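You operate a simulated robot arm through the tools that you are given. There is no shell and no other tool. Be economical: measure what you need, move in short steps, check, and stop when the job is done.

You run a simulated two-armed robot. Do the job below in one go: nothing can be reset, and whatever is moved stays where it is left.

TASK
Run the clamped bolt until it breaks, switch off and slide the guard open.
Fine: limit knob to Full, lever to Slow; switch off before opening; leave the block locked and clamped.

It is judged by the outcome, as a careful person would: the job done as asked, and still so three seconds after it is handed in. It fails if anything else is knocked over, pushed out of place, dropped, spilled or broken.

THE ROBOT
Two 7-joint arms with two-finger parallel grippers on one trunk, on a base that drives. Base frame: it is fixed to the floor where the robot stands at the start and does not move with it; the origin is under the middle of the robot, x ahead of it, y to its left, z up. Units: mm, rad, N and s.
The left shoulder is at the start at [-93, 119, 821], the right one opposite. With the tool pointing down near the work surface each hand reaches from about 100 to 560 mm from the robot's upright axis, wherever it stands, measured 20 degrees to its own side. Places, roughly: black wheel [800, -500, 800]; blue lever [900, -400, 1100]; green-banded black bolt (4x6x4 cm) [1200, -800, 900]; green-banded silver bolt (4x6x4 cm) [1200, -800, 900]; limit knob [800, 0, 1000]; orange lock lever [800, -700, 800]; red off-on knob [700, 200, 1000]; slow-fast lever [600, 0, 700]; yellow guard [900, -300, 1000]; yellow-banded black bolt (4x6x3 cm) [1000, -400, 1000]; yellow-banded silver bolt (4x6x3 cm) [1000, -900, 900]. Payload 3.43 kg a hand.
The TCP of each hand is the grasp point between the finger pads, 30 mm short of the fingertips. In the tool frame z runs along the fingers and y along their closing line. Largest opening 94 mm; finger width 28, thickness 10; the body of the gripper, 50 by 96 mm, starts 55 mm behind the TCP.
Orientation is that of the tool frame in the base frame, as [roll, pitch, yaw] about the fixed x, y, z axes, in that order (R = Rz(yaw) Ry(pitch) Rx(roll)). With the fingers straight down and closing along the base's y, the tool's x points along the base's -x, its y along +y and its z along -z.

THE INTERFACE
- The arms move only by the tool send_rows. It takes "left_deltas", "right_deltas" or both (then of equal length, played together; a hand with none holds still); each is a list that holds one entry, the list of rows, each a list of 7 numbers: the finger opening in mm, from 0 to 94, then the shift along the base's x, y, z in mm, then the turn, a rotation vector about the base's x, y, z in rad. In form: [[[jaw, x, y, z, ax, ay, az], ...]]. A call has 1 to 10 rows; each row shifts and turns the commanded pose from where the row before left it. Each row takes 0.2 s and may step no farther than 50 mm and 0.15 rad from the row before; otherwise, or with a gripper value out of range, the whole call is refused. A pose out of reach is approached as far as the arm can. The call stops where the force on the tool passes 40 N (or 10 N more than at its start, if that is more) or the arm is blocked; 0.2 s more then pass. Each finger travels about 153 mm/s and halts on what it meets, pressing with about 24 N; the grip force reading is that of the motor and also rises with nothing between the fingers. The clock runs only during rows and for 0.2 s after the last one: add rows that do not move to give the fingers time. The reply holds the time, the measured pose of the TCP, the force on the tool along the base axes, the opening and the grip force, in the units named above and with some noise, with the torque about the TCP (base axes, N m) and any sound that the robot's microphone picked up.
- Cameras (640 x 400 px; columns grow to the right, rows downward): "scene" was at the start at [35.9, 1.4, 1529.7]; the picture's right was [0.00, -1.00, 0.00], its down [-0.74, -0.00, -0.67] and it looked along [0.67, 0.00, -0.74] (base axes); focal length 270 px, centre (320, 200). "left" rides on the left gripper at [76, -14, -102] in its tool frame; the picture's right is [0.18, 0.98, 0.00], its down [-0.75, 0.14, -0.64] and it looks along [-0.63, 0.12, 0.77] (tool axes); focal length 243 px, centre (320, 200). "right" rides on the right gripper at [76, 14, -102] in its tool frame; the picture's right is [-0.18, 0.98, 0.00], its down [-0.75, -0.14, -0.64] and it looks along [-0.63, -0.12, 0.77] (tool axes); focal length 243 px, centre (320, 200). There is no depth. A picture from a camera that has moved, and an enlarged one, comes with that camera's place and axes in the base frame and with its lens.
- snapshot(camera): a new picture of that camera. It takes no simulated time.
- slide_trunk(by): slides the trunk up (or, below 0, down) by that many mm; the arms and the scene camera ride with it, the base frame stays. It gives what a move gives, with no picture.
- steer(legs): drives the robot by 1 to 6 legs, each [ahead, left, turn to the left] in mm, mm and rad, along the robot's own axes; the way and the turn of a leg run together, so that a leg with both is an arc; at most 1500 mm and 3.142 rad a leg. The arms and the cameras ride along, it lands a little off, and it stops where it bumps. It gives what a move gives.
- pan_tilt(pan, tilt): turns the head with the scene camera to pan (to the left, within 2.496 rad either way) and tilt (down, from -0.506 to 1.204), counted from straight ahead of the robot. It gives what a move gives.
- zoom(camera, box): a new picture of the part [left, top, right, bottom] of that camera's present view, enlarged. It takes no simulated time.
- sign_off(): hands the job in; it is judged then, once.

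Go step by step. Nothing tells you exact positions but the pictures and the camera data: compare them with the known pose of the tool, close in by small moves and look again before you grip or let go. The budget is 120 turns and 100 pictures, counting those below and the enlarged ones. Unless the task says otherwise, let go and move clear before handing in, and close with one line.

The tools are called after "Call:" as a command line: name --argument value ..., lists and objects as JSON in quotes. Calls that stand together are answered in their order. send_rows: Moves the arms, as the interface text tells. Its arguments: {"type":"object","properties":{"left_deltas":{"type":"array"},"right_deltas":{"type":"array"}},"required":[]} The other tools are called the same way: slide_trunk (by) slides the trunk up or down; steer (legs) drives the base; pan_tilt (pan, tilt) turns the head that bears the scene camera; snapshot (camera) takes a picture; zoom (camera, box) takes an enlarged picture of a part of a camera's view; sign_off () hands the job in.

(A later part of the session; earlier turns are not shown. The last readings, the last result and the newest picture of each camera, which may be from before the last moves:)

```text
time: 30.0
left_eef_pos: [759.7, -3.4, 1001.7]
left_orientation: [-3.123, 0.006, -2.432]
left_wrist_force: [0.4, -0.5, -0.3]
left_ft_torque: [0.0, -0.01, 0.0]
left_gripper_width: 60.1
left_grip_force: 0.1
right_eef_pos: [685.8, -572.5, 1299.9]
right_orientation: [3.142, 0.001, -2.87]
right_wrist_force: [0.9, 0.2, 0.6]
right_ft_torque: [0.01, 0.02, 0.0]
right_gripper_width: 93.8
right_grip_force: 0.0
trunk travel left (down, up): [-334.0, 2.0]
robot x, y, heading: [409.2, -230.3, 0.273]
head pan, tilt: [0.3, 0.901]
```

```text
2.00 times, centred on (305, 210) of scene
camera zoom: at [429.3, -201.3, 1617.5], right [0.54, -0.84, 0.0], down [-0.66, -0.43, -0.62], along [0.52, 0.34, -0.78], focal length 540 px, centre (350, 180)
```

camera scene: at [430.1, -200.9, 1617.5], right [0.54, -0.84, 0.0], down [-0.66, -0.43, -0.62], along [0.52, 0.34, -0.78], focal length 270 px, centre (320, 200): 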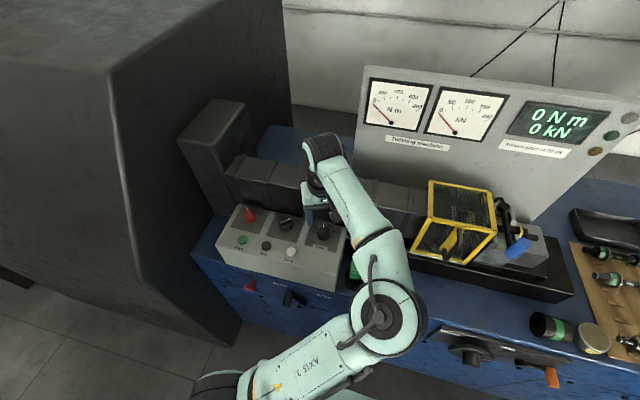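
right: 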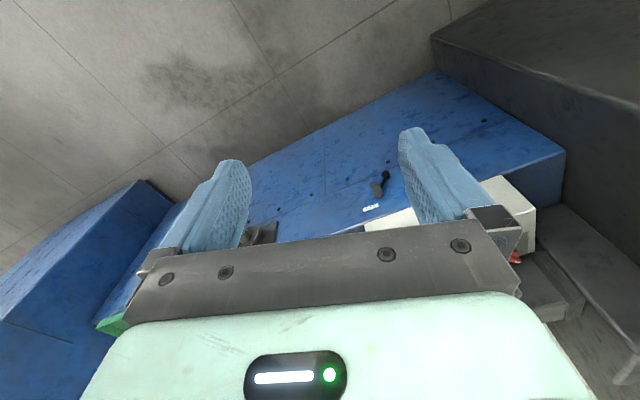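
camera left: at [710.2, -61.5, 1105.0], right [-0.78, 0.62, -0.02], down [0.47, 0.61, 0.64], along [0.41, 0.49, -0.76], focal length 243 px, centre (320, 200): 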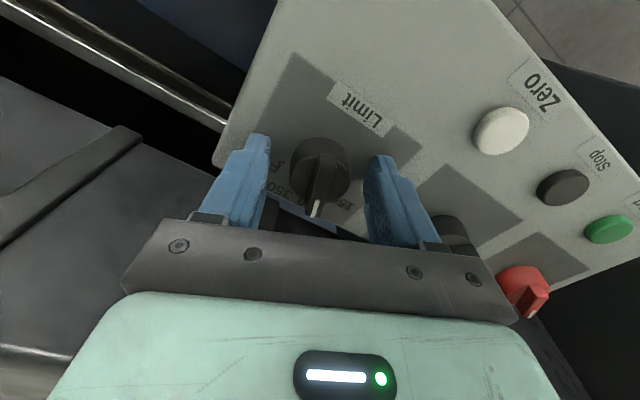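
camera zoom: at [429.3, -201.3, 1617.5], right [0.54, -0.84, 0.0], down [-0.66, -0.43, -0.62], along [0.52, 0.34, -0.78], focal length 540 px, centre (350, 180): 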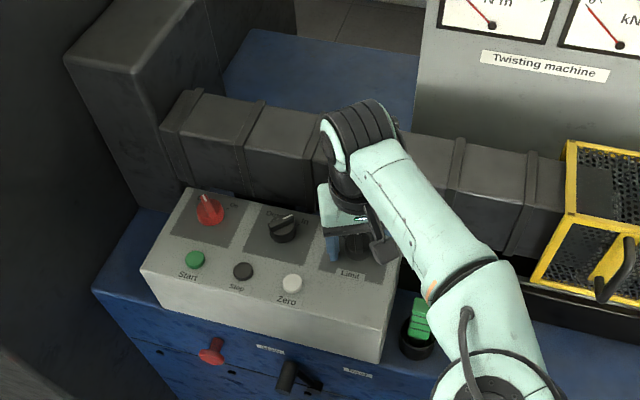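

The knob is centred between the fingers. I close here and check the width.

Call:
send_rows --left_deltas '[[[20, -1, -1, 2, 0, 0, 0], [8, 0, 0, 0, 0, 0, 0], [8, 0, 0, 0, 0, 0, 0], [8, 0, 0, 0, 0, 0, 0]]]'

Call:
snapshot --camera "left"

```text
time: 31.0
left_eef_pos: [758.4, -2.2, 1000.9]
left_orientation: [-3.122, 0.002, -2.429]
left_wrist_force: [1.0, 7.1, -23.6]
left_ft_torque: [0.68, -0.57, 0.04]
left_gripper_width: 37.7
left_grip_force: 45.0
right_eef_pos: [686.9, -570.9, 1299.6]
right_orientation: [-3.14, 0.0, -2.87]
right_wrist_force: [-0.1, -0.1, 0.0]
right_ft_torque: [0.0, 0.02, 0.0]
right_gripper_width: 94.4
right_grip_force: 0.2
trunk travel left (down, up): [-334.0, 2.0]
robot x, y, heading: [409.8, -229.8, 0.274]
head pan, tilt: [0.3, 0.901]
```

```text
62 pictures are left
camera left: at [709.8, -60.8, 1105.5], right [-0.78, 0.62, -0.02], down [0.47, 0.61, 0.64], along [0.41, 0.49, -0.77], focal length 243 px, centre (320, 200)
```

left: 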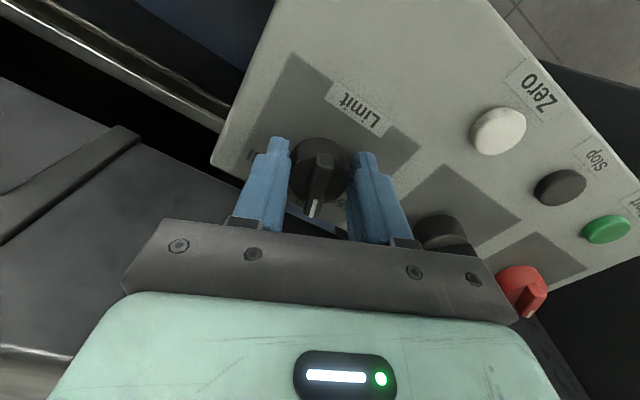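

The fingers hold the knob's round body firmly (38 mm). I try turning clockwise 0.45 rad and check whether it follows.

Call:
send_rows --left_deltas '[[[8, 0, 0, 0, 0, 0, -0.15], [8, 0, 0, 0, 0, 0, -0.15], [8, 0, 0, 0, 0, 0, -0.15], [8, 0, 0, 0, 0, 0, -0.15]]]'

Call:
snapshot --camera "left"

```text
time: 32.0
left_eef_pos: [756.5, -0.9, 1000.7]
left_orientation: [-3.122, 0.004, -3.03]
left_wrist_force: [-1.2, 22.7, -22.4]
left_ft_torque: [0.52, 0.81, 0.12]
left_gripper_width: 37.3
left_grip_force: 44.8
right_eef_pos: [686.9, -566.7, 1300.0]
right_orientation: [-3.139, 0.0, -2.87]
right_wrist_force: [0.2, -0.3, 0.3]
right_ft_torque: [0.0, -0.01, -0.03]
right_gripper_width: 93.9
right_grip_force: 0.0
trunk travel left (down, up): [-334.0, 2.0]
robot x, y, heading: [411.8, -232.0, 0.278]
head pan, tilt: [0.3, 0.901]
```

```text
61 pictures are left
camera left: at [684.0, -19.6, 1105.5], right [-0.29, 0.96, -0.02], down [0.73, 0.24, 0.64], along [0.62, 0.17, -0.77], focal length 243 px, centre (320, 200)
```

left: 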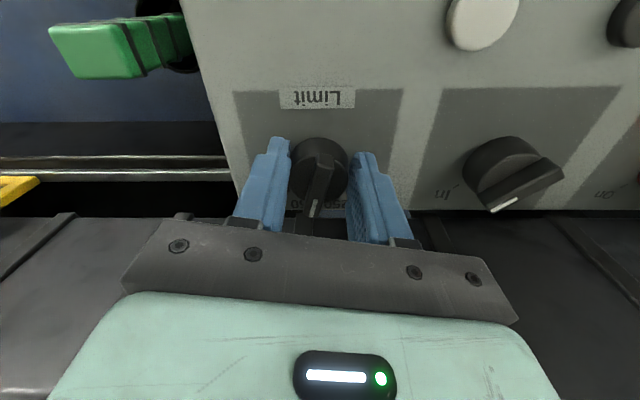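

The knob follows the grip. I continue turning.

Call:
send_rows --left_deltas '[[[8, 0, 1, 0, 0, 0, -0.15], [8, 0, 1, 0, 0, 0, -0.15], [8, 0, 0, 0, 0, 0, -0.15], [8, 0, 0, 0, 0, 0, -0.15], [8, 0, 0, 0, 0, 0, -0.15], [8, 0, 0, 0, 0, 0, -0.15]]]'

Call:
snapshot --camera "left"

```text
time: 33.3
left_eef_pos: [754.6, 6.1, 1003.4]
left_orientation: [-3.133, 0.003, 2.476]
left_wrist_force: [-8.7, 13.5, -8.9]
left_ft_torque: [-0.66, -1.65, 0.48]
left_gripper_width: 37.0
left_grip_force: 45.1
right_eef_pos: [686.9, -570.5, 1300.8]
right_orientation: [-3.139, 0.001, -2.866]
right_wrist_force: [-0.1, -0.5, -0.2]
right_ft_torque: [0.02, 0.0, -0.01]
right_gripper_width: 94.0
right_grip_force: 0.0
trunk travel left (down, up): [-334.0, 2.0]
robot x, y, heading: [408.4, -231.8, 0.275]
head pan, tilt: [0.3, 0.901]
stopped in row 6 (left hand): the force on the tool passed its limit at 44 N (the readings are from after the stop); the commanded pose is now the measured one
```

```text
60 pictures are left
camera left: at [687.6, 44.1, 1107.9], right [0.46, 0.89, -0.01], down [0.68, -0.35, 0.64], along [0.57, -0.3, -0.77], focal length 243 px, centre (320, 200)
```

left: 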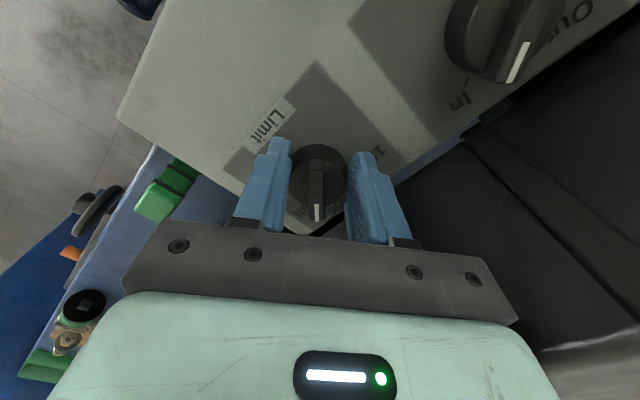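

The knob points about 54° of the needed 75° right; the hand body probably met the housing behind. I open, rotate the hand back, re-grip and finish the turn.

Call:
send_rows --left_deltas '[[[62, 0, 0, 0, 0, 0, 0], [62, 1, -4, 0, 0, 0, 0], [62, 1, -4, 0, 0, 0, 0.15], [62, 0, 0, 0, 0, 0, 0.15], [62, 0, 0, 0, 0, 0, 0.15], [62, 0, 0, 0, 0, 0, 0.15], [62, 0, 0, 0, 0, 0, 0.15]]]'

Call:
snapshot --camera "left"

```text
time: 34.9
left_eef_pos: [758.6, -4.5, 1004.4]
left_orientation: [-3.129, 0.003, -3.064]
left_wrist_force: [1.1, -0.2, 0.4]
left_ft_torque: [0.0, 0.0, -0.02]
left_gripper_width: 62.2
left_grip_force: 0.1
right_eef_pos: [686.6, -572.0, 1299.6]
right_orientation: [-3.141, 0.002, -2.867]
right_wrist_force: [-0.1, 0.1, 0.2]
right_ft_torque: [-0.02, 0.04, 0.02]
right_gripper_width: 93.8
right_grip_force: 0.0
trunk travel left (down, up): [-334.0, 2.0]
robot x, y, heading: [407.6, -228.4, 0.276]
head pan, tilt: [0.3, 0.901]
```

```text
59 pictures are left
camera left: at [684.2, -23.3, 1107.8], right [-0.26, 0.97, -0.01], down [0.74, 0.21, 0.64], along [0.62, 0.16, -0.77], focal length 243 px, centre (320, 200)
```

left: 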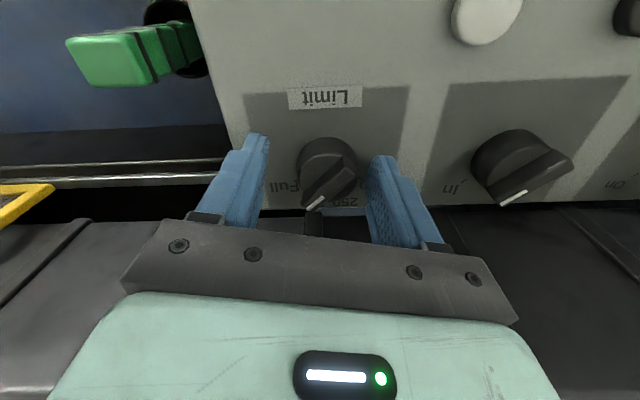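

Call:
send_rows --left_deltas '[[[30, -1, 1, -2, 0, 0, 0], [8, 0, 0, 0, 0, 0, 0], [8, 0, 0, 0, 0, 0, 0], [8, 0, 0, 0, 0, 0, -0.15], [8, 0, 0, 0, 0, 0, -0.15], [8, 0, 0, 0, 0, 0, -0.15]]]'

Call:
snapshot --camera "left"

```text
time: 36.3
left_eef_pos: [755.2, 3.1, 1002.3]
left_orientation: [-3.136, 0.007, 2.772]
left_wrist_force: [-3.0, 30.7, 10.5]
left_ft_torque: [0.68, -0.25, 0.76]
left_gripper_width: 37.7
left_grip_force: 45.4
right_eef_pos: [685.6, -567.7, 1300.6]
right_orientation: [-3.139, 0.002, -2.867]
right_wrist_force: [0.2, 0.3, 0.1]
right_ft_torque: [0.01, -0.04, 0.01]
right_gripper_width: 93.9
right_grip_force: 0.2
trunk travel left (down, up): [-334.0, 2.0]
robot x, y, heading: [409.6, -231.9, 0.278]
head pan, tilt: [0.3, 0.901]
```

```text
58 pictures are left
camera left: at [680.7, 18.7, 1106.1], right [0.18, 0.98, -0.01], down [0.75, -0.14, 0.65], along [0.63, -0.12, -0.76], focal length 243 px, centre (320, 200)
```

left: 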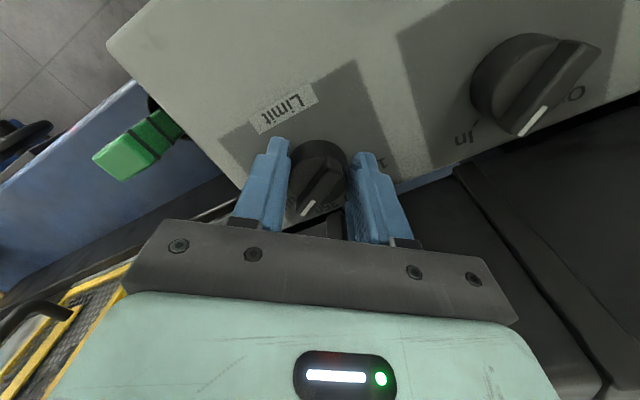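

Call:
send_rows --left_deltas '[[[62, 0, 0, 0, 0, 0, 0], [62, 1, -3, 1, 0, 0, 0], [62, 1, -3, 0, 0, 0, 0.15], [62, 0, 0, 0, 0, 0, 0.15], [62, 0, 0, 0, 0, 0, 0.15]]]'

Call:
zoom --camera "left" --box '[220, 70, 420, 240]'

```text
time: 37.5
left_eef_pos: [759.2, -9.7, 1002.2]
left_orientation: [-3.13, 0.003, -3.062]
left_wrist_force: [-0.2, -0.2, -0.2]
left_ft_torque: [0.01, -0.01, -0.04]
left_gripper_width: 61.6
left_grip_force: 0.1
right_eef_pos: [686.4, -570.7, 1300.8]
right_orientation: [3.141, 0.003, -2.867]
right_wrist_force: [0.2, 0.0, -0.5]
right_ft_torque: [-0.04, 0.0, -0.01]
right_gripper_width: 94.2
right_grip_force: 0.1
trunk travel left (down, up): [-334.0, 2.0]
robot x, y, heading: [411.4, -230.0, 0.279]
head pan, tilt: [0.3, 0.901]
```

```text
2.35 times, centred on (320, 155) of left
camera zoom: at [685.0, -27.9, 1106.3], right [-0.26, 0.97, -0.01], down [0.74, 0.21, 0.64], along [0.62, 0.16, -0.77], focal length 571 px, centre (320, 306)
```

zoom: 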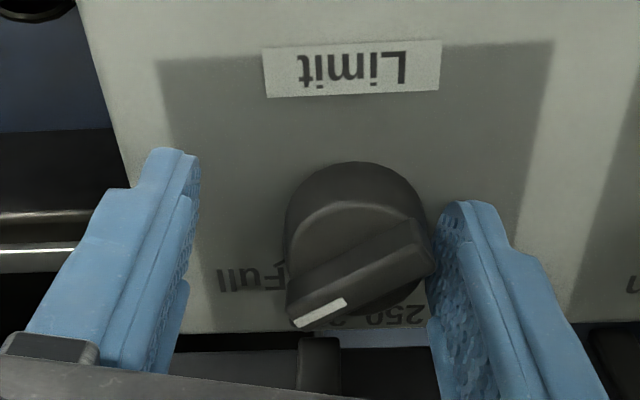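

The knob has turned further, but I need a better view to judge. I lift and move the hand aside, toward the red knob.

Call:
send_rows --left_deltas '[[[62, 0, 0, 40, 0, 0, 0], [62, 0, 0, 40, 0, 0, 0], [62, -20, 36, 10, 0, 0, 0.1], [62, -20, 36, 0, 0, 0, 0.1], [62, -20, 36, 0, 0, 0, 0], [62, -20, 36, 0, 0, 0, 0]]]'

Call:
zoom --camera "scene" --box '[200, 180, 380, 290]'

Call:
snapshot --camera "left"

```text
time: 38.9
left_eef_pos: [677.8, 133.1, 1092.8]
left_orientation: [-3.128, 0.004, -2.867]
left_wrist_force: [0.3, 0.5, 0.1]
left_ft_torque: [0.01, -0.02, 0.02]
left_gripper_width: 61.7
left_grip_force: 0.0
right_eef_pos: [686.3, -570.5, 1300.7]
right_orientation: [-3.139, 0.003, -2.868]
right_wrist_force: [0.9, -0.3, 0.1]
right_ft_torque: [0.01, 0.0, -0.03]
right_gripper_width: 94.1
right_grip_force: 0.1
trunk travel left (down, up): [-334.0, 2.0]
robot x, y, heading: [410.4, -231.8, 0.277]
head pan, tilt: [0.3, 0.901]
```

```text
3.56 times, centred on (290, 235) of scene
camera zoom: at [428.6, -199.9, 1617.4], right [0.54, -0.84, 0.0], down [-0.66, -0.43, -0.62], along [0.52, 0.34, -0.78], focal length 960 px, centre (427, 76)
```

zoom: 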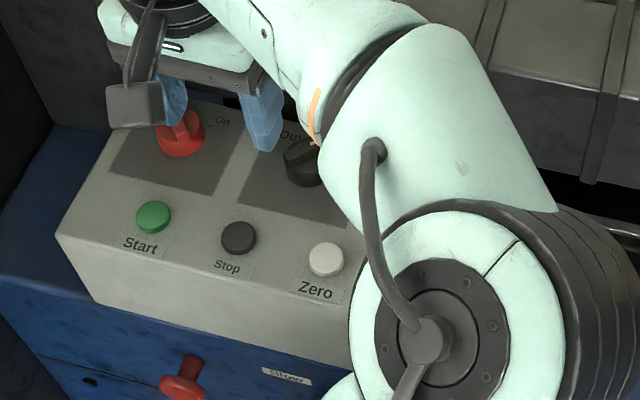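

```text
55 pictures are left
camera left: at [609.8, 101.4, 1195.9], right [-0.44, 0.9, -0.01], down [0.68, 0.35, 0.64], along [0.58, 0.28, -0.77], focal length 243 px, centre (320, 200)
```

left: 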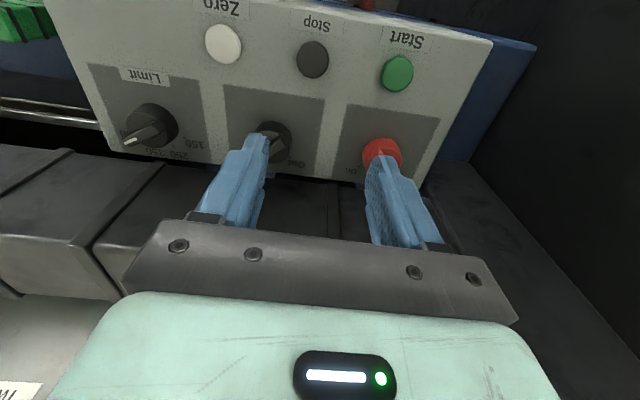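

Call:
zoom --camera "left" --box '[90, 55, 250, 175]'

```text
3.33 times, centred on (170, 115) of left
camera zoom: at [609.8, 101.4, 1195.9], right [-0.44, 0.9, -0.01], down [0.68, 0.35, 0.64], along [0.58, 0.28, -0.77], focal length 809 px, centre (820, 483)
```

zoom: 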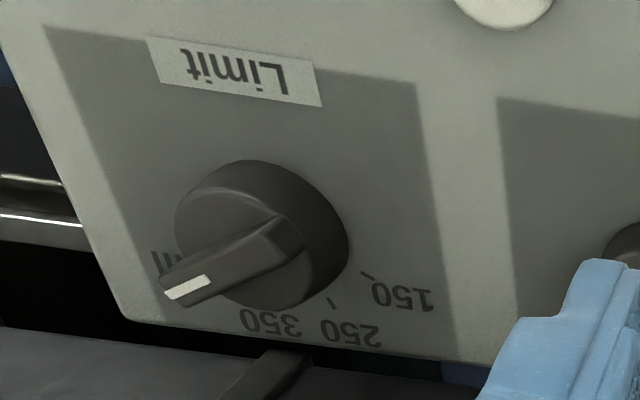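

The limit knob's pointer lies over "Full" (±60° scale, at its end stop). Next I move over the red Off-On knob (≈ base [693, 208]).

Call:
send_rows --left_deltas '[[[62, 5, 25, -10, 0, 0, 0.14], [62, 5, 25, -10, 0, 0, 0.14], [62, 5, 25, -15, 0, 0, 0.14]]]'

Call:
snapshot --camera "left"

Call:
snapshot --camera "scene"

```text
time: 39.7
left_eef_pos: [694.8, 180.1, 1080.7]
left_orientation: [-3.129, 0.007, -2.588]
left_wrist_force: [0.6, -0.2, -0.2]
left_ft_torque: [-0.01, 0.0, -0.01]
left_gripper_width: 62.1
left_grip_force: 0.0
left hand out of reach, approached as far as the arm can: row 2, 3
right_eef_pos: [687.2, -571.5, 1299.1]
right_orientation: [3.141, 0.001, -2.869]
right_wrist_force: [-0.2, 0.0, -1.0]
right_ft_torque: [0.02, 0.03, -0.01]
right_gripper_width: 94.2
right_grip_force: 0.0
trunk travel left (down, up): [-334.0, 2.0]
robot x, y, heading: [408.8, -232.7, 0.277]
head pan, tilt: [0.3, 0.901]
```

```text
53 pictures are left
camera left: at [637.6, 129.1, 1185.1], right [-0.67, 0.74, -0.01], down [0.56, 0.52, 0.65], along [0.48, 0.43, -0.76], focal length 243 px, centre (320, 200)
```

left: 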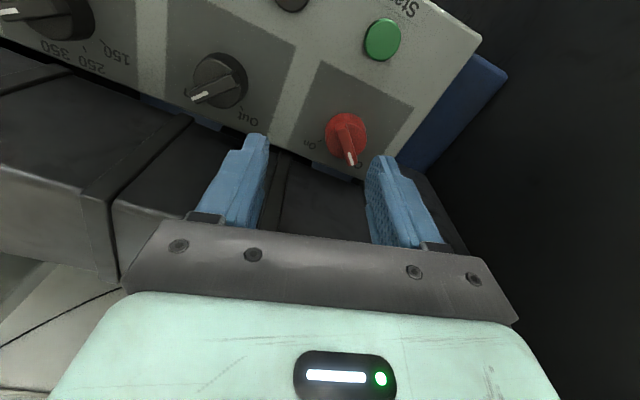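

```text
52 pictures are left
camera scene: at [429.7, -202.4, 1617.5], right [0.54, -0.84, 0.0], down [-0.66, -0.43, -0.62], along [0.52, 0.34, -0.78], focal length 270 px, centre (320, 200)
```

scene: 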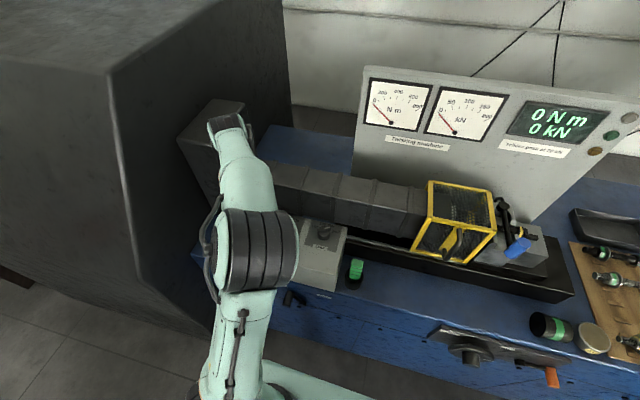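

The red knob is just out of reach; I'll pull the hand back and strafe ~100 mm left. Also verifying the limit knob from the scene camera.

Call:
zoom --camera "scene" --box '[295, 215, 355, 255]'

Call:
send_rows --left_deltas '[[[62, -30, -35, 10, 0, 0, 0], [62, -30, -35, 10, 0, 0, 0], [62, -30, -35, 0, 0, 0, 0]]]'

Call:
steer --legs '[[0, 100, 0]]'

Call:
snapshot --camera "scene"

```text
10.00 times, centred on (325, 235) of scene
camera zoom: at [429.7, -202.4, 1617.5], right [0.54, -0.84, 0.0], down [-0.66, -0.43, -0.62], along [0.52, 0.34, -0.78], focal length 2699 px, centre (270, -150)
```

zoom: 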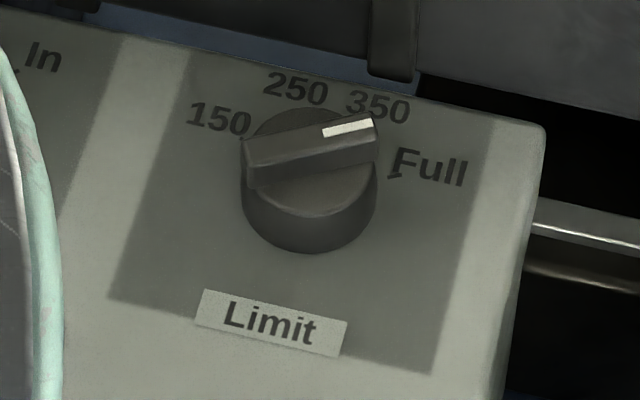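

```text
time: 40.5
left_eef_pos: [601.4, 75.5, 1099.0]
left_orientation: [-3.13, 0.008, -2.588]
left_wrist_force: [-0.4, 0.4, 0.7]
left_ft_torque: [0.03, -0.04, 0.01]
left_gripper_width: 61.8
left_grip_force: 0.0
right_eef_pos: [685.4, -573.2, 1299.9]
right_orientation: [-3.141, 0.003, -2.869]
right_wrist_force: [-1.0, -1.3, -0.5]
right_ft_torque: [0.03, 0.0, 0.01]
right_gripper_width: 94.4
right_grip_force: 0.0
trunk travel left (down, up): [-334.0, 2.0]
robot x, y, heading: [403.9, -234.1, 0.271]
head pan, tilt: [0.3, 0.901]
```

```text
time: 42.0
left_eef_pos: [575.8, 172.4, 1099.1]
left_orientation: [-3.129, 0.005, -2.584]
left_wrist_force: [0.0, 0.1, 0.5]
left_ft_torque: [0.0, 0.01, 0.03]
left_gripper_width: 61.9
left_grip_force: 0.2
right_eef_pos: [659.3, -475.0, 1300.2]
right_orientation: [3.142, 0.001, -2.868]
right_wrist_force: [-0.2, 1.4, -0.1]
right_ft_torque: [-0.01, -0.02, 0.02]
right_gripper_width: 93.8
right_grip_force: 0.2
trunk travel left (down, up): [-334.0, 2.0]
robot x, y, heading: [383.6, -137.1, 0.276]
head pan, tilt: [0.3, 0.901]
```

```text
50 pictures are left
camera scene: at [401.7, -105.4, 1617.5], right [0.55, -0.84, 0.0], down [-0.66, -0.43, -0.62], along [0.52, 0.34, -0.78], focal length 270 px, centre (320, 200)
```

scene: 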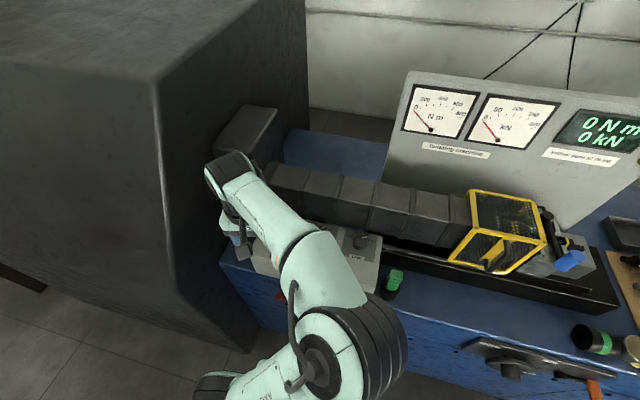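

The knob's ridge is parallel to the Full tick: set. Now the hand goes over the red knob.

Call:
send_rows --left_deltas '[[[62, 38, 11, -10, 0, 0, 0], [62, 38, 11, -15, 0, 0, 0], [62, 38, 11, -20, 0, 0, 0.1]]]'

Call:
snapshot --camera "left"

```text
time: 42.8
left_eef_pos: [689.4, 207.7, 1051.0]
left_orientation: [-3.129, 0.004, -2.484]
left_wrist_force: [-0.3, 0.2, 0.0]
left_ft_torque: [0.01, 0.02, 0.02]
left_gripper_width: 62.1
left_grip_force: 0.1
right_eef_pos: [660.7, -476.1, 1299.9]
right_orientation: [-3.141, 0.0, -2.868]
right_wrist_force: [-0.3, 0.8, 0.3]
right_ft_torque: [-0.02, -0.03, 0.04]
right_gripper_width: 93.9
right_grip_force: 0.1
trunk travel left (down, up): [-334.0, 2.0]
robot x, y, heading: [380.7, -137.7, 0.278]
head pan, tilt: [0.3, 0.901]
```

```text
49 pictures are left
camera left: at [638.5, 150.4, 1156.0], right [-0.75, 0.67, -0.01], down [0.5, 0.58, 0.64], along [0.44, 0.47, -0.77], focal length 243 px, centre (320, 200)
```

left: 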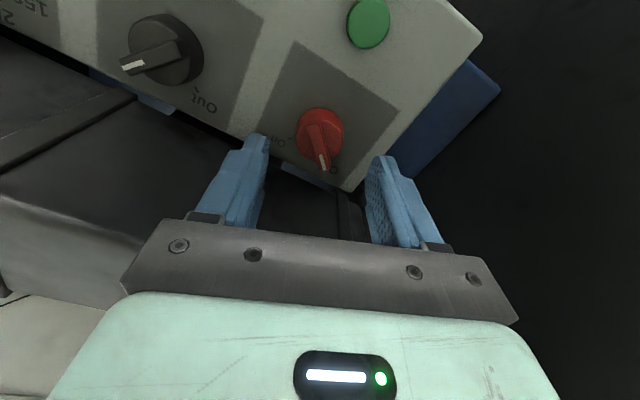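

Call:
send_rows --left_deltas '[[[62, 1, -1, -20, 0, 0, 0], [62, 1, -1, -18, 0, 0, 0], [62, 0, 0, -12, 0, 0, 0]]]'

Call:
zoom --camera "left" --box '[220, 70, 420, 240]'

```text
time: 43.6
left_eef_pos: [691.5, 204.0, 1003.1]
left_orientation: [-3.129, 0.004, -2.486]
left_wrist_force: [0.0, 0.4, -0.4]
left_ft_torque: [0.0, 0.04, 0.03]
left_gripper_width: 62.1
left_grip_force: 0.2
right_eef_pos: [659.9, -476.7, 1300.3]
right_orientation: [3.141, 0.003, -2.868]
right_wrist_force: [0.3, 0.4, -0.7]
right_ft_torque: [0.0, 0.0, -0.01]
right_gripper_width: 93.9
right_grip_force: 0.1
trunk travel left (down, up): [-334.0, 2.0]
robot x, y, heading: [380.2, -136.0, 0.278]
head pan, tilt: [0.3, 0.901]
```

```text
2.35 times, centred on (320, 155) of left
camera zoom: at [640.3, 146.8, 1107.3], right [-0.75, 0.67, -0.01], down [0.5, 0.58, 0.64], along [0.44, 0.47, -0.76], focal length 571 px, centre (320, 306)
```

zoom: 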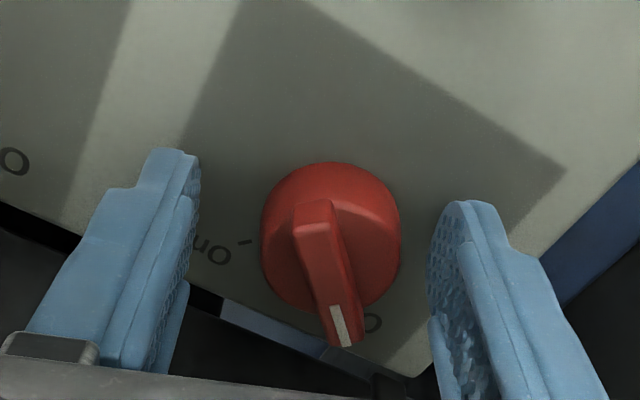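

The red knob is centred; I close on it and turn clockwise toward On.

Call:
send_rows --left_deltas '[[[30, -0.5, 2, -2, 0, 0, 0], [8, 0, 0, 0, 0, 0, 0], [8, 0, 0, 0, 0, 0, 0], [8, 0, 0, 0, 0, 0, -0.15], [8, 0, 0, 0, 0, 0, -0.15], [8, 0, 0, 0, 0, 0, -0.15], [8, 0, 0, 0, 0, 0, -0.15], [8, 0, 0, 0, 0, 0, -0.15], [8, 0, 0, 0, 0, 0, -0.15]]]'

Call:
snapshot --camera "left"

```text
time: 45.6
left_eef_pos: [689.6, 211.4, 1003.1]
left_orientation: [-3.137, 0.006, 2.899]
left_wrist_force: [-10.6, 24.9, 10.2]
left_ft_torque: [0.38, -0.05, 0.19]
left_gripper_width: 37.0
left_grip_force: 45.4
right_eef_pos: [658.0, -473.3, 1300.6]
right_orientation: [-3.138, 0.002, -2.867]
right_wrist_force: [0.3, -0.5, 0.6]
right_ft_torque: [0.0, 0.01, 0.0]
right_gripper_width: 94.0
right_grip_force: 0.0
trunk travel left (down, up): [-334.0, 2.0]
robot x, y, heading: [381.9, -136.0, 0.275]
head pan, tilt: [0.3, 0.901]
```

```text
47 pictures are left
camera left: at [612.2, 217.1, 1106.8], right [0.06, 1.0, -0.01], down [0.76, -0.04, 0.65], along [0.64, -0.04, -0.76], focal length 243 px, centre (320, 200)
```

left: 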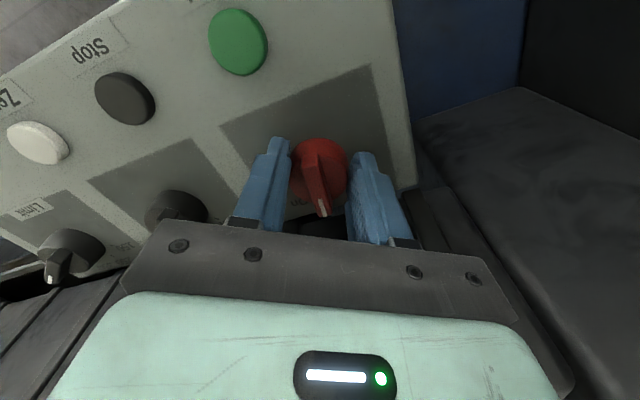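

Call:
send_rows --left_deltas '[[[8, 0, 0, 0, 0, 0, -0.15], [8, 0, 0, 0, 0, 0, -0.15], [8, 0, 0, 0, 0, 0, -0.15], [8, 0, 0, 0, 0, 0, -0.15]]]'

Call:
snapshot --camera "left"

```text
time: 46.6
left_eef_pos: [686.3, 216.4, 1003.2]
left_orientation: [3.136, -0.002, 2.384]
left_wrist_force: [-11.5, 12.2, -7.5]
left_ft_torque: [0.14, -2.37, 0.88]
left_gripper_width: 36.7
left_grip_force: 44.9
right_eef_pos: [659.5, -475.7, 1300.7]
right_orientation: [-3.141, 0.001, -2.868]
right_wrist_force: [0.1, -0.3, -0.9]
right_ft_torque: [0.04, 0.03, 0.01]
right_gripper_width: 93.9
right_grip_force: 0.0
trunk travel left (down, up): [-334.0, 2.0]
robot x, y, heading: [379.0, -136.2, 0.284]
head pan, tilt: [0.3, 0.901]
stopped in row 4 (left hand): the force on the tool passed its limit at 43 N (the readings are from after the stop); the commanded pose is now the measured one
```

```text
46 pictures are left
camera left: at [623.0, 258.3, 1107.3], right [0.54, 0.84, 0.01], down [0.64, -0.42, 0.64], along [0.54, -0.34, -0.77], focal length 243 px, centre (320, 200)
```

left: 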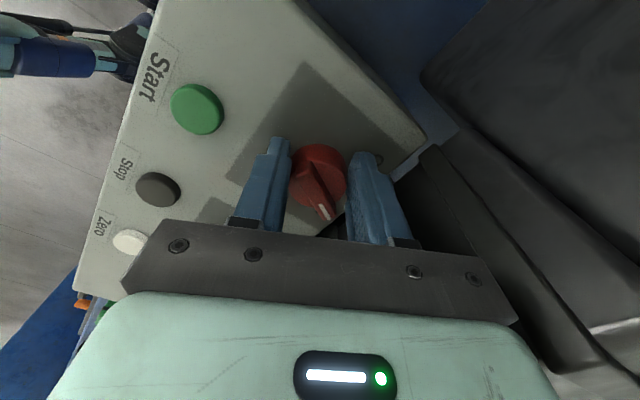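

The hand reached the housing again; I open, rotate back and inspect the knob.

Call:
send_rows --left_deltas '[[[62, 0, 0, 0, 0, 0, 0], [62, 2, -4, 0, 0, 0, 0], [62, 2, -4, 0, 0, 0, 0.15], [62, 0, 0, 0, 0, 0, 0.15], [62, 0, 0, 0, 0, 0, 0.15], [62, 0, 0, 0, 0, 0, 0.15], [62, 0, 0, 0, 0, 0, 0.15], [62, 0, 0, 0, 0, 0, 0.15]]]'

Call:
zoom --camera "left" --box '[220, 70, 420, 240]'

Call:
snapshot --camera "scene"

```text
time: 48.4
left_eef_pos: [694.6, 204.9, 1003.5]
left_orientation: [3.137, 0.004, -3.005]
left_wrist_force: [0.0, 0.5, 0.0]
left_ft_torque: [-0.01, 0.0, 0.04]
left_gripper_width: 61.9
left_grip_force: 0.1
right_eef_pos: [660.2, -475.9, 1299.2]
right_orientation: [-3.141, 0.001, -2.867]
right_wrist_force: [0.2, 0.1, -0.1]
right_ft_torque: [0.01, 0.01, 0.0]
right_gripper_width: 94.0
right_grip_force: 0.1
trunk travel left (down, up): [-334.0, 2.0]
robot x, y, heading: [376.7, -136.8, 0.28]
head pan, tilt: [0.3, 0.901]
```

```text
2.35 times, centred on (320, 155) of left
camera zoom: at [621.4, 180.5, 1108.1], right [-0.31, 0.95, 0.0], down [0.73, 0.24, 0.65], along [0.61, 0.21, -0.76], focal length 571 px, centre (320, 306)
```

zoom: 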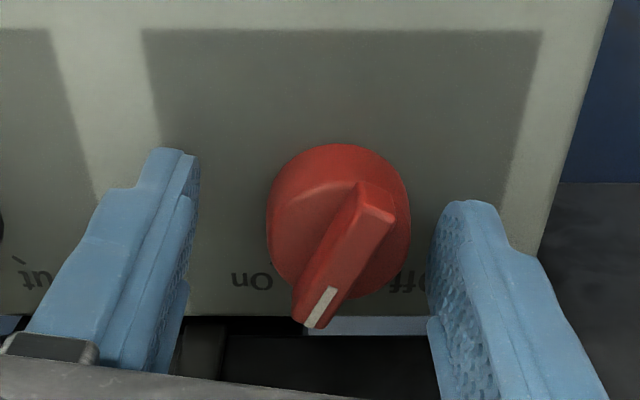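

```text
44 pictures are left
camera scene: at [401.6, -105.4, 1617.5], right [0.55, -0.84, 0.0], down [-0.66, -0.43, -0.62], along [0.52, 0.34, -0.78], focal length 270 px, centre (320, 200)
```

scene: 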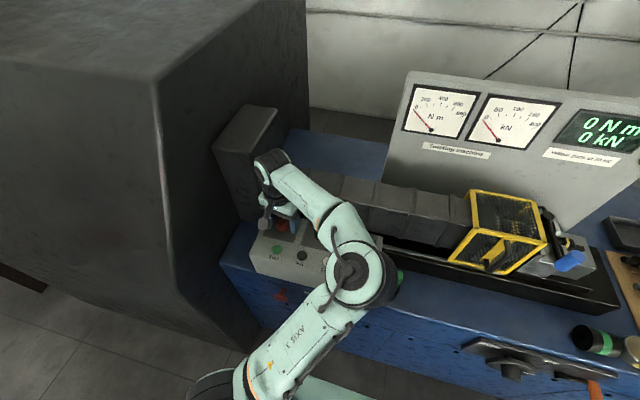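

The pointer is only about two-thirds of the way to On. I re-grip centred and turn further.

Call:
send_rows --left_deltas '[[[40, -1, 5, -3, 0, 0, 0], [8, 0, 0, 0, 0, 0, 0], [8, 0, 0, 0, 0, 0, 0], [8, 0, 0, 0, 0, 0, -0.15], [8, 0, 0, 0, 0, 0, -0.15], [8, 0, 0, 0, 0, 0, -0.12]]]'

Call:
send_rows --left_deltas '[[[62, 0, 0, 0, 0, 0, 0], [62, 0, 0, 0, 0, 0, 0], [62, 0, 0, 0, 0, 0, 0.14], [62, 0, 0, 0, 0, 0, 0.14], [62, 0, 0, 0, 0, 0, 0.14]]]'

Call:
zoom --camera "left" --box '[220, 70, 420, 240]'

```text
time: 49.8
left_eef_pos: [692.8, 209.4, 1001.5]
left_orientation: [3.135, 0.004, 2.852]
left_wrist_force: [2.2, 1.3, 11.0]
left_ft_torque: [0.16, 0.09, 0.75]
left_gripper_width: 36.9
left_grip_force: 45.3
right_eef_pos: [658.9, -475.3, 1300.7]
right_orientation: [3.141, 0.002, -2.867]
right_wrist_force: [0.1, -0.2, 0.1]
right_ft_torque: [-0.01, 0.01, 0.01]
right_gripper_width: 94.2
right_grip_force: 0.0
trunk travel left (down, up): [-334.0, 2.0]
robot x, y, heading: [381.8, -136.6, 0.277]
head pan, tilt: [0.3, 0.901]
```

```text
time: 51.0
left_eef_pos: [692.8, 210.7, 1001.7]
left_orientation: [3.139, 0.003, -3.007]
left_wrist_force: [0.3, 0.1, -0.2]
left_ft_torque: [0.0, 0.01, -0.02]
left_gripper_width: 62.0
left_grip_force: 0.0
right_eef_pos: [658.6, -475.6, 1300.4]
right_orientation: [-3.141, 0.0, -2.865]
right_wrist_force: [-0.4, 0.1, 0.3]
right_ft_torque: [-0.03, -0.03, -0.02]
right_gripper_width: 94.0
right_grip_force: 0.0
trunk travel left (down, up): [-334.0, 2.0]
robot x, y, heading: [378.8, -133.3, 0.277]
head pan, tilt: [0.3, 0.901]
```

```text
2.35 times, centred on (320, 155) of left
camera zoom: at [619.9, 185.9, 1104.9], right [-0.31, 0.95, 0.0], down [0.73, 0.24, 0.64], along [0.61, 0.2, -0.76], focal length 571 px, centre (320, 306)
```

zoom: 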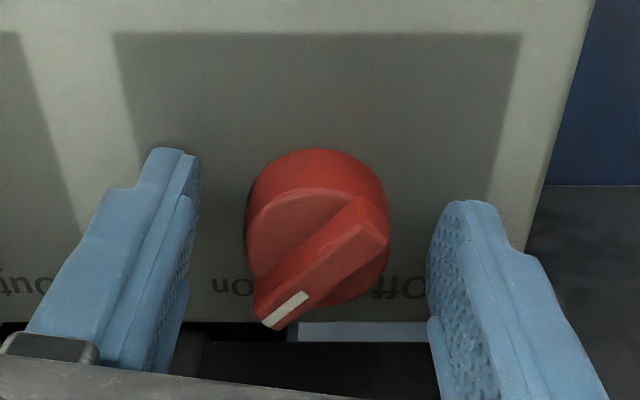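

The red pointer is now at On. Next: lift, close the fingers and move over the green Start button (≈ base [628, 180]).

Call:
send_rows --left_deltas '[[[62, 0, 0, 40, 0, 0, 0], [30, 0, 0, 30, 0, 0, 0], [4, -32, -15, 0, 0, 0, 0], [4, -33, -15, 0, 0, 0, 0], [4, 0, 0, -30, 0, 0, 0.13]]]'

Call:
snapshot --camera "left"

Call:
zoom --camera "scene" --box '[220, 180, 400, 300]'

```text
time: 52.2
left_eef_pos: [630.4, 179.5, 1038.4]
left_orientation: [3.139, 0.003, -2.88]
left_wrist_force: [0.0, -0.5, 0.4]
left_ft_torque: [-0.02, 0.02, -0.01]
left_gripper_width: 3.8
left_grip_force: 0.0
right_eef_pos: [660.0, -474.1, 1300.8]
right_orientation: [3.141, 0.003, -2.866]
right_wrist_force: [0.3, -0.8, 1.3]
right_ft_torque: [-0.01, 0.0, -0.03]
right_gripper_width: 93.8
right_grip_force: 0.1
trunk travel left (down, up): [-334.0, 2.0]
robot x, y, heading: [384.6, -133.6, 0.278]
head pan, tilt: [0.3, 0.901]
```

```text
42 pictures are left
camera left: at [560.7, 147.1, 1142.3], right [-0.43, 0.9, 0.0], down [0.69, 0.33, 0.64], along [0.58, 0.28, -0.76], focal length 243 px, centre (320, 200)
```

left: 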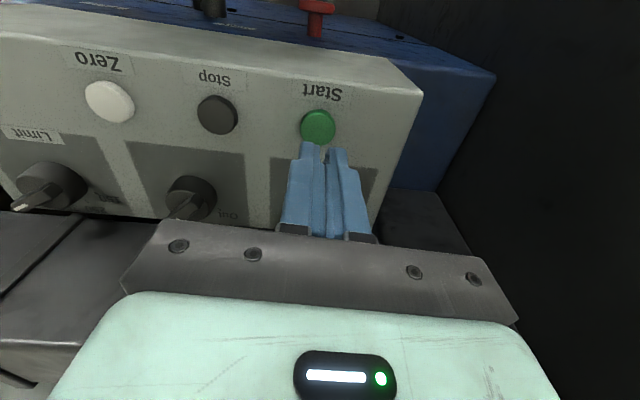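

```text
3.33 times, centred on (310, 240) of scene
camera zoom: at [402.6, -104.7, 1617.5], right [0.55, -0.84, 0.0], down [-0.66, -0.43, -0.62], along [0.52, 0.34, -0.78], focal length 900 px, centre (353, 67)
```

zoom: 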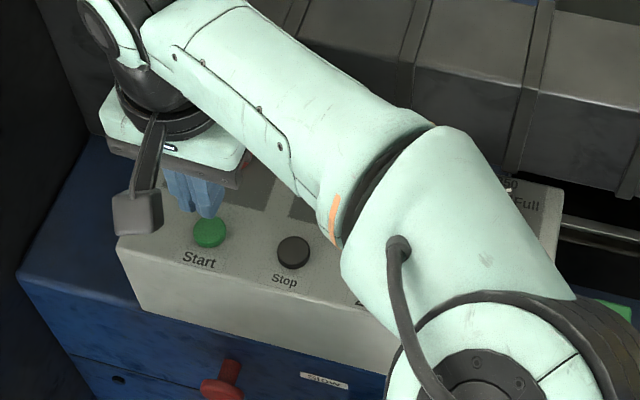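

Centred over Start. I press down gently.

Call:
send_rows --left_deltas '[[[0, -1, -1, -14, 0, 0, 0], [0, -1, 0, -14, 0, 0, 0], [0, 0, 0, -5, 0, 0, 0], [0, 0, 0, -4, 0, 0, 0], [0, 0, 0, -3, 0, 0, 0], [0, 0, 0, -3, 0, 0, 0]]]'

Call:
snapshot --camera "scene"

```text
time: 53.6
left_eef_pos: [628.0, 178.0, 1000.1]
left_orientation: [3.133, 0.011, -2.882]
left_wrist_force: [3.6, -0.4, 41.0]
left_ft_torque: [-0.2, 0.18, 0.11]
left_gripper_width: 0.0
left_grip_force: 24.1
right_eef_pos: [658.1, -477.2, 1300.5]
right_orientation: [-3.141, 0.002, -2.865]
right_wrist_force: [-0.2, 0.0, 0.1]
right_ft_torque: [0.01, -0.01, -0.01]
right_gripper_width: 94.2
right_grip_force: 0.1
trunk travel left (down, up): [-334.0, 2.0]
robot x, y, heading: [379.7, -131.3, 0.279]
head pan, tilt: [0.3, 0.901]
heard: click
```

```text
40 pictures are left
camera scene: at [400.4, -107.8, 1617.8], right [0.55, -0.84, 0.0], down [-0.66, -0.43, -0.62], along [0.52, 0.34, -0.78], focal length 270 px, centre (320, 200)
```

scene: 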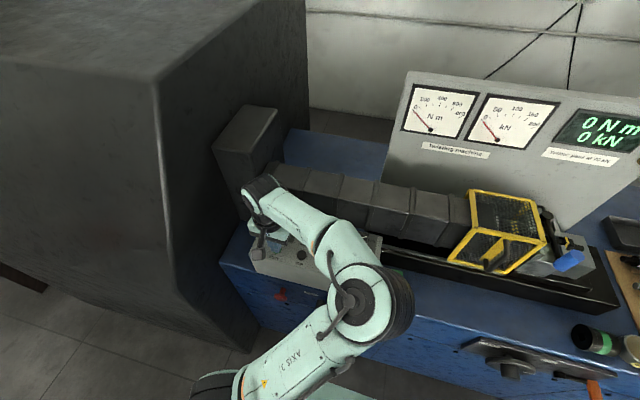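

A click was heard. I lift off, wait and watch the gauges and lamps.

Call:
send_rows --left_deltas '[[[0, 0, 0, 20, 0, 0, 0], [0, 0, 0, 20, 0, 0, 0], [0, 0, 0, 0, 0, 0, 0], [0, 0, 0, 0, 0, 0, 0], [0, 0, 0, 0, 0, 0, 0], [0, 0, 0, 0, 0, 0, 0]]]'

Call:
pan_tilt --pan -0.15 --tilt 0.75

Call:
snapshot --camera "scene"

```text
time: 55.0
left_eef_pos: [626.0, 179.0, 1036.8]
left_orientation: [3.138, 0.003, -2.883]
left_wrist_force: [0.7, 0.8, -0.4]
left_ft_torque: [0.01, -0.01, 0.01]
left_gripper_width: 0.0
left_grip_force: 23.7
right_eef_pos: [659.0, -474.2, 1299.9]
right_orientation: [-3.141, 0.001, -2.864]
right_wrist_force: [0.1, 0.1, 1.1]
right_ft_torque: [0.03, -0.01, 0.01]
right_gripper_width: 93.9
right_grip_force: 0.0
trunk travel left (down, up): [-334.0, 2.0]
robot x, y, heading: [377.6, -139.8, 0.278]
head pan, tilt: [0.3, 0.901]
```

```text
time: 55.9
left_eef_pos: [625.9, 178.9, 1039.6]
left_orientation: [3.137, 0.002, -2.881]
left_wrist_force: [-0.4, -0.1, 0.0]
left_ft_torque: [0.0, 0.02, -0.01]
left_gripper_width: 0.2
left_grip_force: 24.1
right_eef_pos: [658.9, -475.2, 1300.2]
right_orientation: [3.141, 0.002, -2.864]
right_wrist_force: [0.0, 0.3, 0.5]
right_ft_torque: [0.0, -0.04, 0.0]
right_gripper_width: 94.0
right_grip_force: 0.0
trunk travel left (down, up): [-334.0, 2.0]
robot x, y, heading: [377.0, -136.1, 0.281]
head pan, tilt: [-0.15, 0.75]
```

```text
39 pictures are left
camera scene: at [420.5, -135.8, 1629.4], right [0.13, -0.99, 0.0], down [-0.68, -0.09, -0.73], along [0.73, 0.09, -0.68], focal length 270 px, centre (320, 200)
```

scene: 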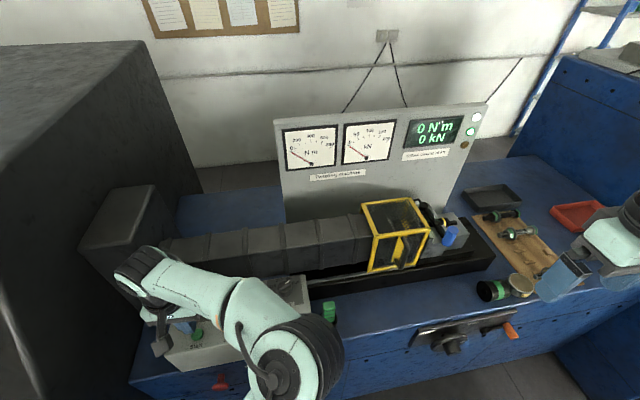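

Call:
zoom --camera "scene" --box '[270, 95, 500, 280]'

Call:
send_rows --left_deltas '[[[0, 0, 0, 0, 0, 0, 0], [0, 0, 0, 0, 0, 0, 0], [0, 0, 0, 0, 0, 0, 0], [0, 0, 0, 0, 0, 0, 0], [0, 0, 0, 0, 0, 0, 0], [0, 0, 0, 0, 0, 0, 0], [0, 0, 0, 0, 0, 0, 0], [0, 0, 0, 0, 0, 0, 0], [0, 0, 0, 0, 0, 0, 0], [0, 0, 0, 0, 0, 0, 0]]]'

Call:
zoom --camera "scene" --box '[270, 95, 500, 280]'

```text
2.16 times, centred on (385, 188) of scene
camera zoom: at [420.5, -135.8, 1629.4], right [0.13, -0.99, 0.0], down [-0.68, -0.09, -0.73], along [0.73, 0.09, -0.68], focal length 584 px, centre (180, 227)
```

zoom: 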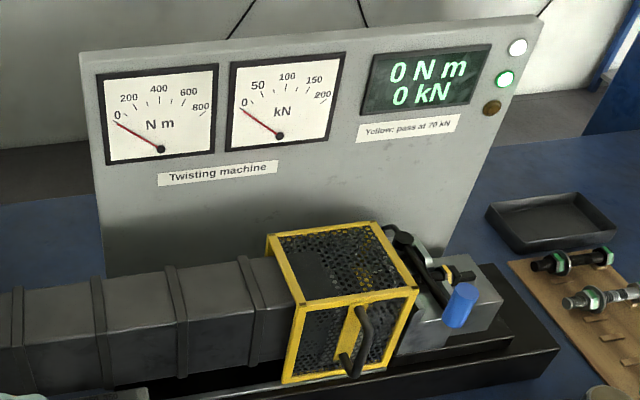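

```text
time: 58.1
left_eef_pos: [626.1, 178.9, 1038.3]
left_orientation: [3.139, 0.004, -2.88]
left_wrist_force: [0.0, -0.4, -0.1]
left_ft_torque: [-0.01, 0.01, -0.03]
left_gripper_width: 0.0
left_grip_force: 24.2
right_eef_pos: [659.5, -476.0, 1300.1]
right_orientation: [-3.141, 0.001, -2.866]
right_wrist_force: [-0.2, 0.0, 0.1]
right_ft_torque: [0.03, -0.01, 0.02]
right_gripper_width: 94.0
right_grip_force: 0.0
trunk travel left (down, up): [-334.0, 2.0]
robot x, y, heading: [381.0, -132.9, 0.276]
head pan, tilt: [-0.15, 0.75]
```

```text
2.16 times, centred on (385, 188) of scene
camera zoom: at [420.5, -136.0, 1629.4], right [0.13, -0.99, 0.0], down [-0.68, -0.09, -0.73], along [0.73, 0.09, -0.68], focal length 584 px, centre (180, 227)
```

zoom: 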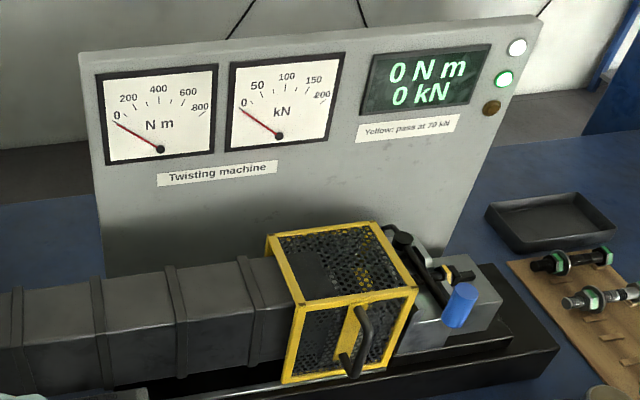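

White and green lamps are lit: it is powered and running, still at 0. I wait longer.

Call:
send_rows --left_deltas '[[[0, 0, 0, 0, 0, 0, 0], [0, 0, 0, 0, 0, 0, 0], [0, 0, 0, 0, 0, 0, 0], [0, 0, 0, 0, 0, 0, 0], [0, 0, 0, 0, 0, 0, 0], [0, 0, 0, 0, 0, 0, 0], [0, 0, 0, 0, 0, 0, 0], [0, 0, 0, 0, 0, 0, 0], [0, 0, 0, 0, 0, 0, 0], [0, 0, 0, 0, 0, 0, 0]]]'

Call:
send_rows --left_deltas '[[[0, 0, 0, 0, 0, 0, 0], [0, 0, 0, 0, 0, 0, 0], [0, 0, 0, 0, 0, 0, 0], [0, 0, 0, 0, 0, 0, 0], [0, 0, 0, 0, 0, 0, 0], [0, 0, 0, 0, 0, 0, 0], [0, 0, 0, 0, 0, 0, 0], [0, 0, 0, 0, 0, 0, 0], [0, 0, 0, 0, 0, 0, 0], [0, 0, 0, 0, 0, 0, 0]]]'

Call:
zoom --camera "scene" --box '[270, 95, 500, 280]'

```text
time: 60.3
left_eef_pos: [627.0, 178.8, 1037.6]
left_orientation: [3.137, 0.003, -2.882]
left_wrist_force: [0.3, -0.3, 0.3]
left_ft_torque: [0.01, -0.01, -0.03]
left_gripper_width: 0.1
left_grip_force: 23.9
right_eef_pos: [660.0, -475.9, 1300.6]
right_orientation: [3.14, 0.002, -2.866]
right_wrist_force: [0.2, 0.0, -0.3]
right_ft_torque: [-0.01, -0.02, 0.02]
right_gripper_width: 93.6
right_grip_force: 0.0
trunk travel left (down, up): [-334.0, 2.0]
robot x, y, heading: [381.3, -135.6, 0.276]
head pan, tilt: [-0.15, 0.75]
```

```text
time: 62.5
left_eef_pos: [626.5, 179.3, 1037.8]
left_orientation: [3.138, 0.004, -2.881]
left_wrist_force: [0.9, -1.2, 0.0]
left_ft_torque: [-0.04, -0.03, 0.03]
left_gripper_width: 0.0
left_grip_force: 23.8
right_eef_pos: [659.6, -475.9, 1300.7]
right_orientation: [3.141, 0.001, -2.865]
right_wrist_force: [0.4, 1.0, -0.6]
right_ft_torque: [-0.01, -0.03, 0.03]
right_gripper_width: 94.2
right_grip_force: 0.1
trunk travel left (down, up): [-334.0, 2.0]
robot x, y, heading: [380.4, -135.3, 0.278]
head pan, tilt: [-0.15, 0.75]
```

```text
2.16 times, centred on (385, 188) of scene
camera zoom: at [420.5, -136.0, 1629.4], right [0.13, -0.99, 0.0], down [-0.68, -0.09, -0.73], along [0.73, 0.09, -0.68], focal length 584 px, centre (180, 227)
```

zoom: 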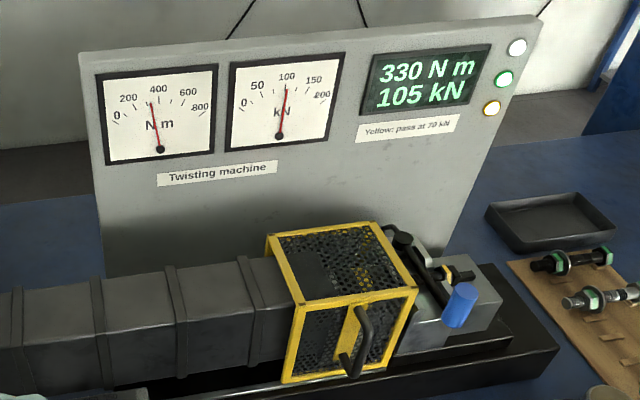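

The load is climbing (330 N m, 105 kN, yellow lamp on). I keep waiting for the break.

Call:
send_rows --left_deltas '[[[0, 0, 0, 0, 0, 0, 0], [0, 0, 0, 0, 0, 0, 0], [0, 0, 0, 0, 0, 0, 0], [0, 0, 0, 0, 0, 0, 0], [0, 0, 0, 0, 0, 0, 0], [0, 0, 0, 0, 0, 0, 0], [0, 0, 0, 0, 0, 0, 0], [0, 0, 0, 0, 0, 0, 0], [0, 0, 0, 0, 0, 0, 0], [0, 0, 0, 0, 0, 0, 0]]]'

Call:
send_rows --left_deltas '[[[0, 0, 0, 0, 0, 0, 0], [0, 0, 0, 0, 0, 0, 0], [0, 0, 0, 0, 0, 0, 0], [0, 0, 0, 0, 0, 0, 0], [0, 0, 0, 0, 0, 0, 0], [0, 0, 0, 0, 0, 0, 0], [0, 0, 0, 0, 0, 0, 0], [0, 0, 0, 0, 0, 0, 0], [0, 0, 0, 0, 0, 0, 0], [0, 0, 0, 0, 0, 0, 0]]]'

Call:
zoom --camera "scene" --box '[270, 95, 500, 280]'

```text
time: 64.7
left_eef_pos: [625.9, 179.4, 1037.0]
left_orientation: [3.138, 0.004, -2.881]
left_wrist_force: [0.8, 0.1, -0.1]
left_ft_torque: [-0.01, 0.0, 0.02]
left_gripper_width: 0.1
left_grip_force: 24.1
right_eef_pos: [660.6, -475.1, 1299.6]
right_orientation: [3.14, 0.003, -2.867]
right_wrist_force: [-0.6, 0.3, 0.4]
right_ft_torque: [-0.01, -0.01, 0.01]
right_gripper_width: 94.1
right_grip_force: 0.1
trunk travel left (down, up): [-334.0, 2.0]
robot x, y, heading: [380.0, -133.0, 0.279]
head pan, tilt: [-0.15, 0.75]
```

```text
time: 66.9
left_eef_pos: [625.4, 179.6, 1038.6]
left_orientation: [3.138, 0.003, -2.882]
left_wrist_force: [-0.3, -0.3, 0.7]
left_ft_torque: [0.01, 0.02, 0.02]
left_gripper_width: 0.0
left_grip_force: 23.7
right_eef_pos: [660.2, -475.6, 1300.4]
right_orientation: [3.141, 0.003, -2.866]
right_wrist_force: [0.4, 0.4, 0.7]
right_ft_torque: [0.02, -0.02, 0.0]
right_gripper_width: 93.9
right_grip_force: 0.1
trunk travel left (down, up): [-334.0, 2.0]
robot x, y, heading: [376.9, -136.0, 0.282]
head pan, tilt: [-0.15, 0.75]
```

```text
2.16 times, centred on (385, 188) of scene
camera zoom: at [420.5, -136.0, 1629.4], right [0.13, -0.99, 0.0], down [-0.68, -0.09, -0.73], along [0.73, 0.09, -0.68], focal length 584 px, centre (180, 227)
```

zoom: 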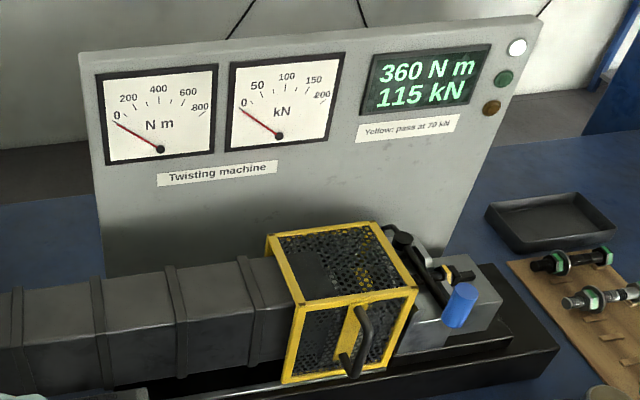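

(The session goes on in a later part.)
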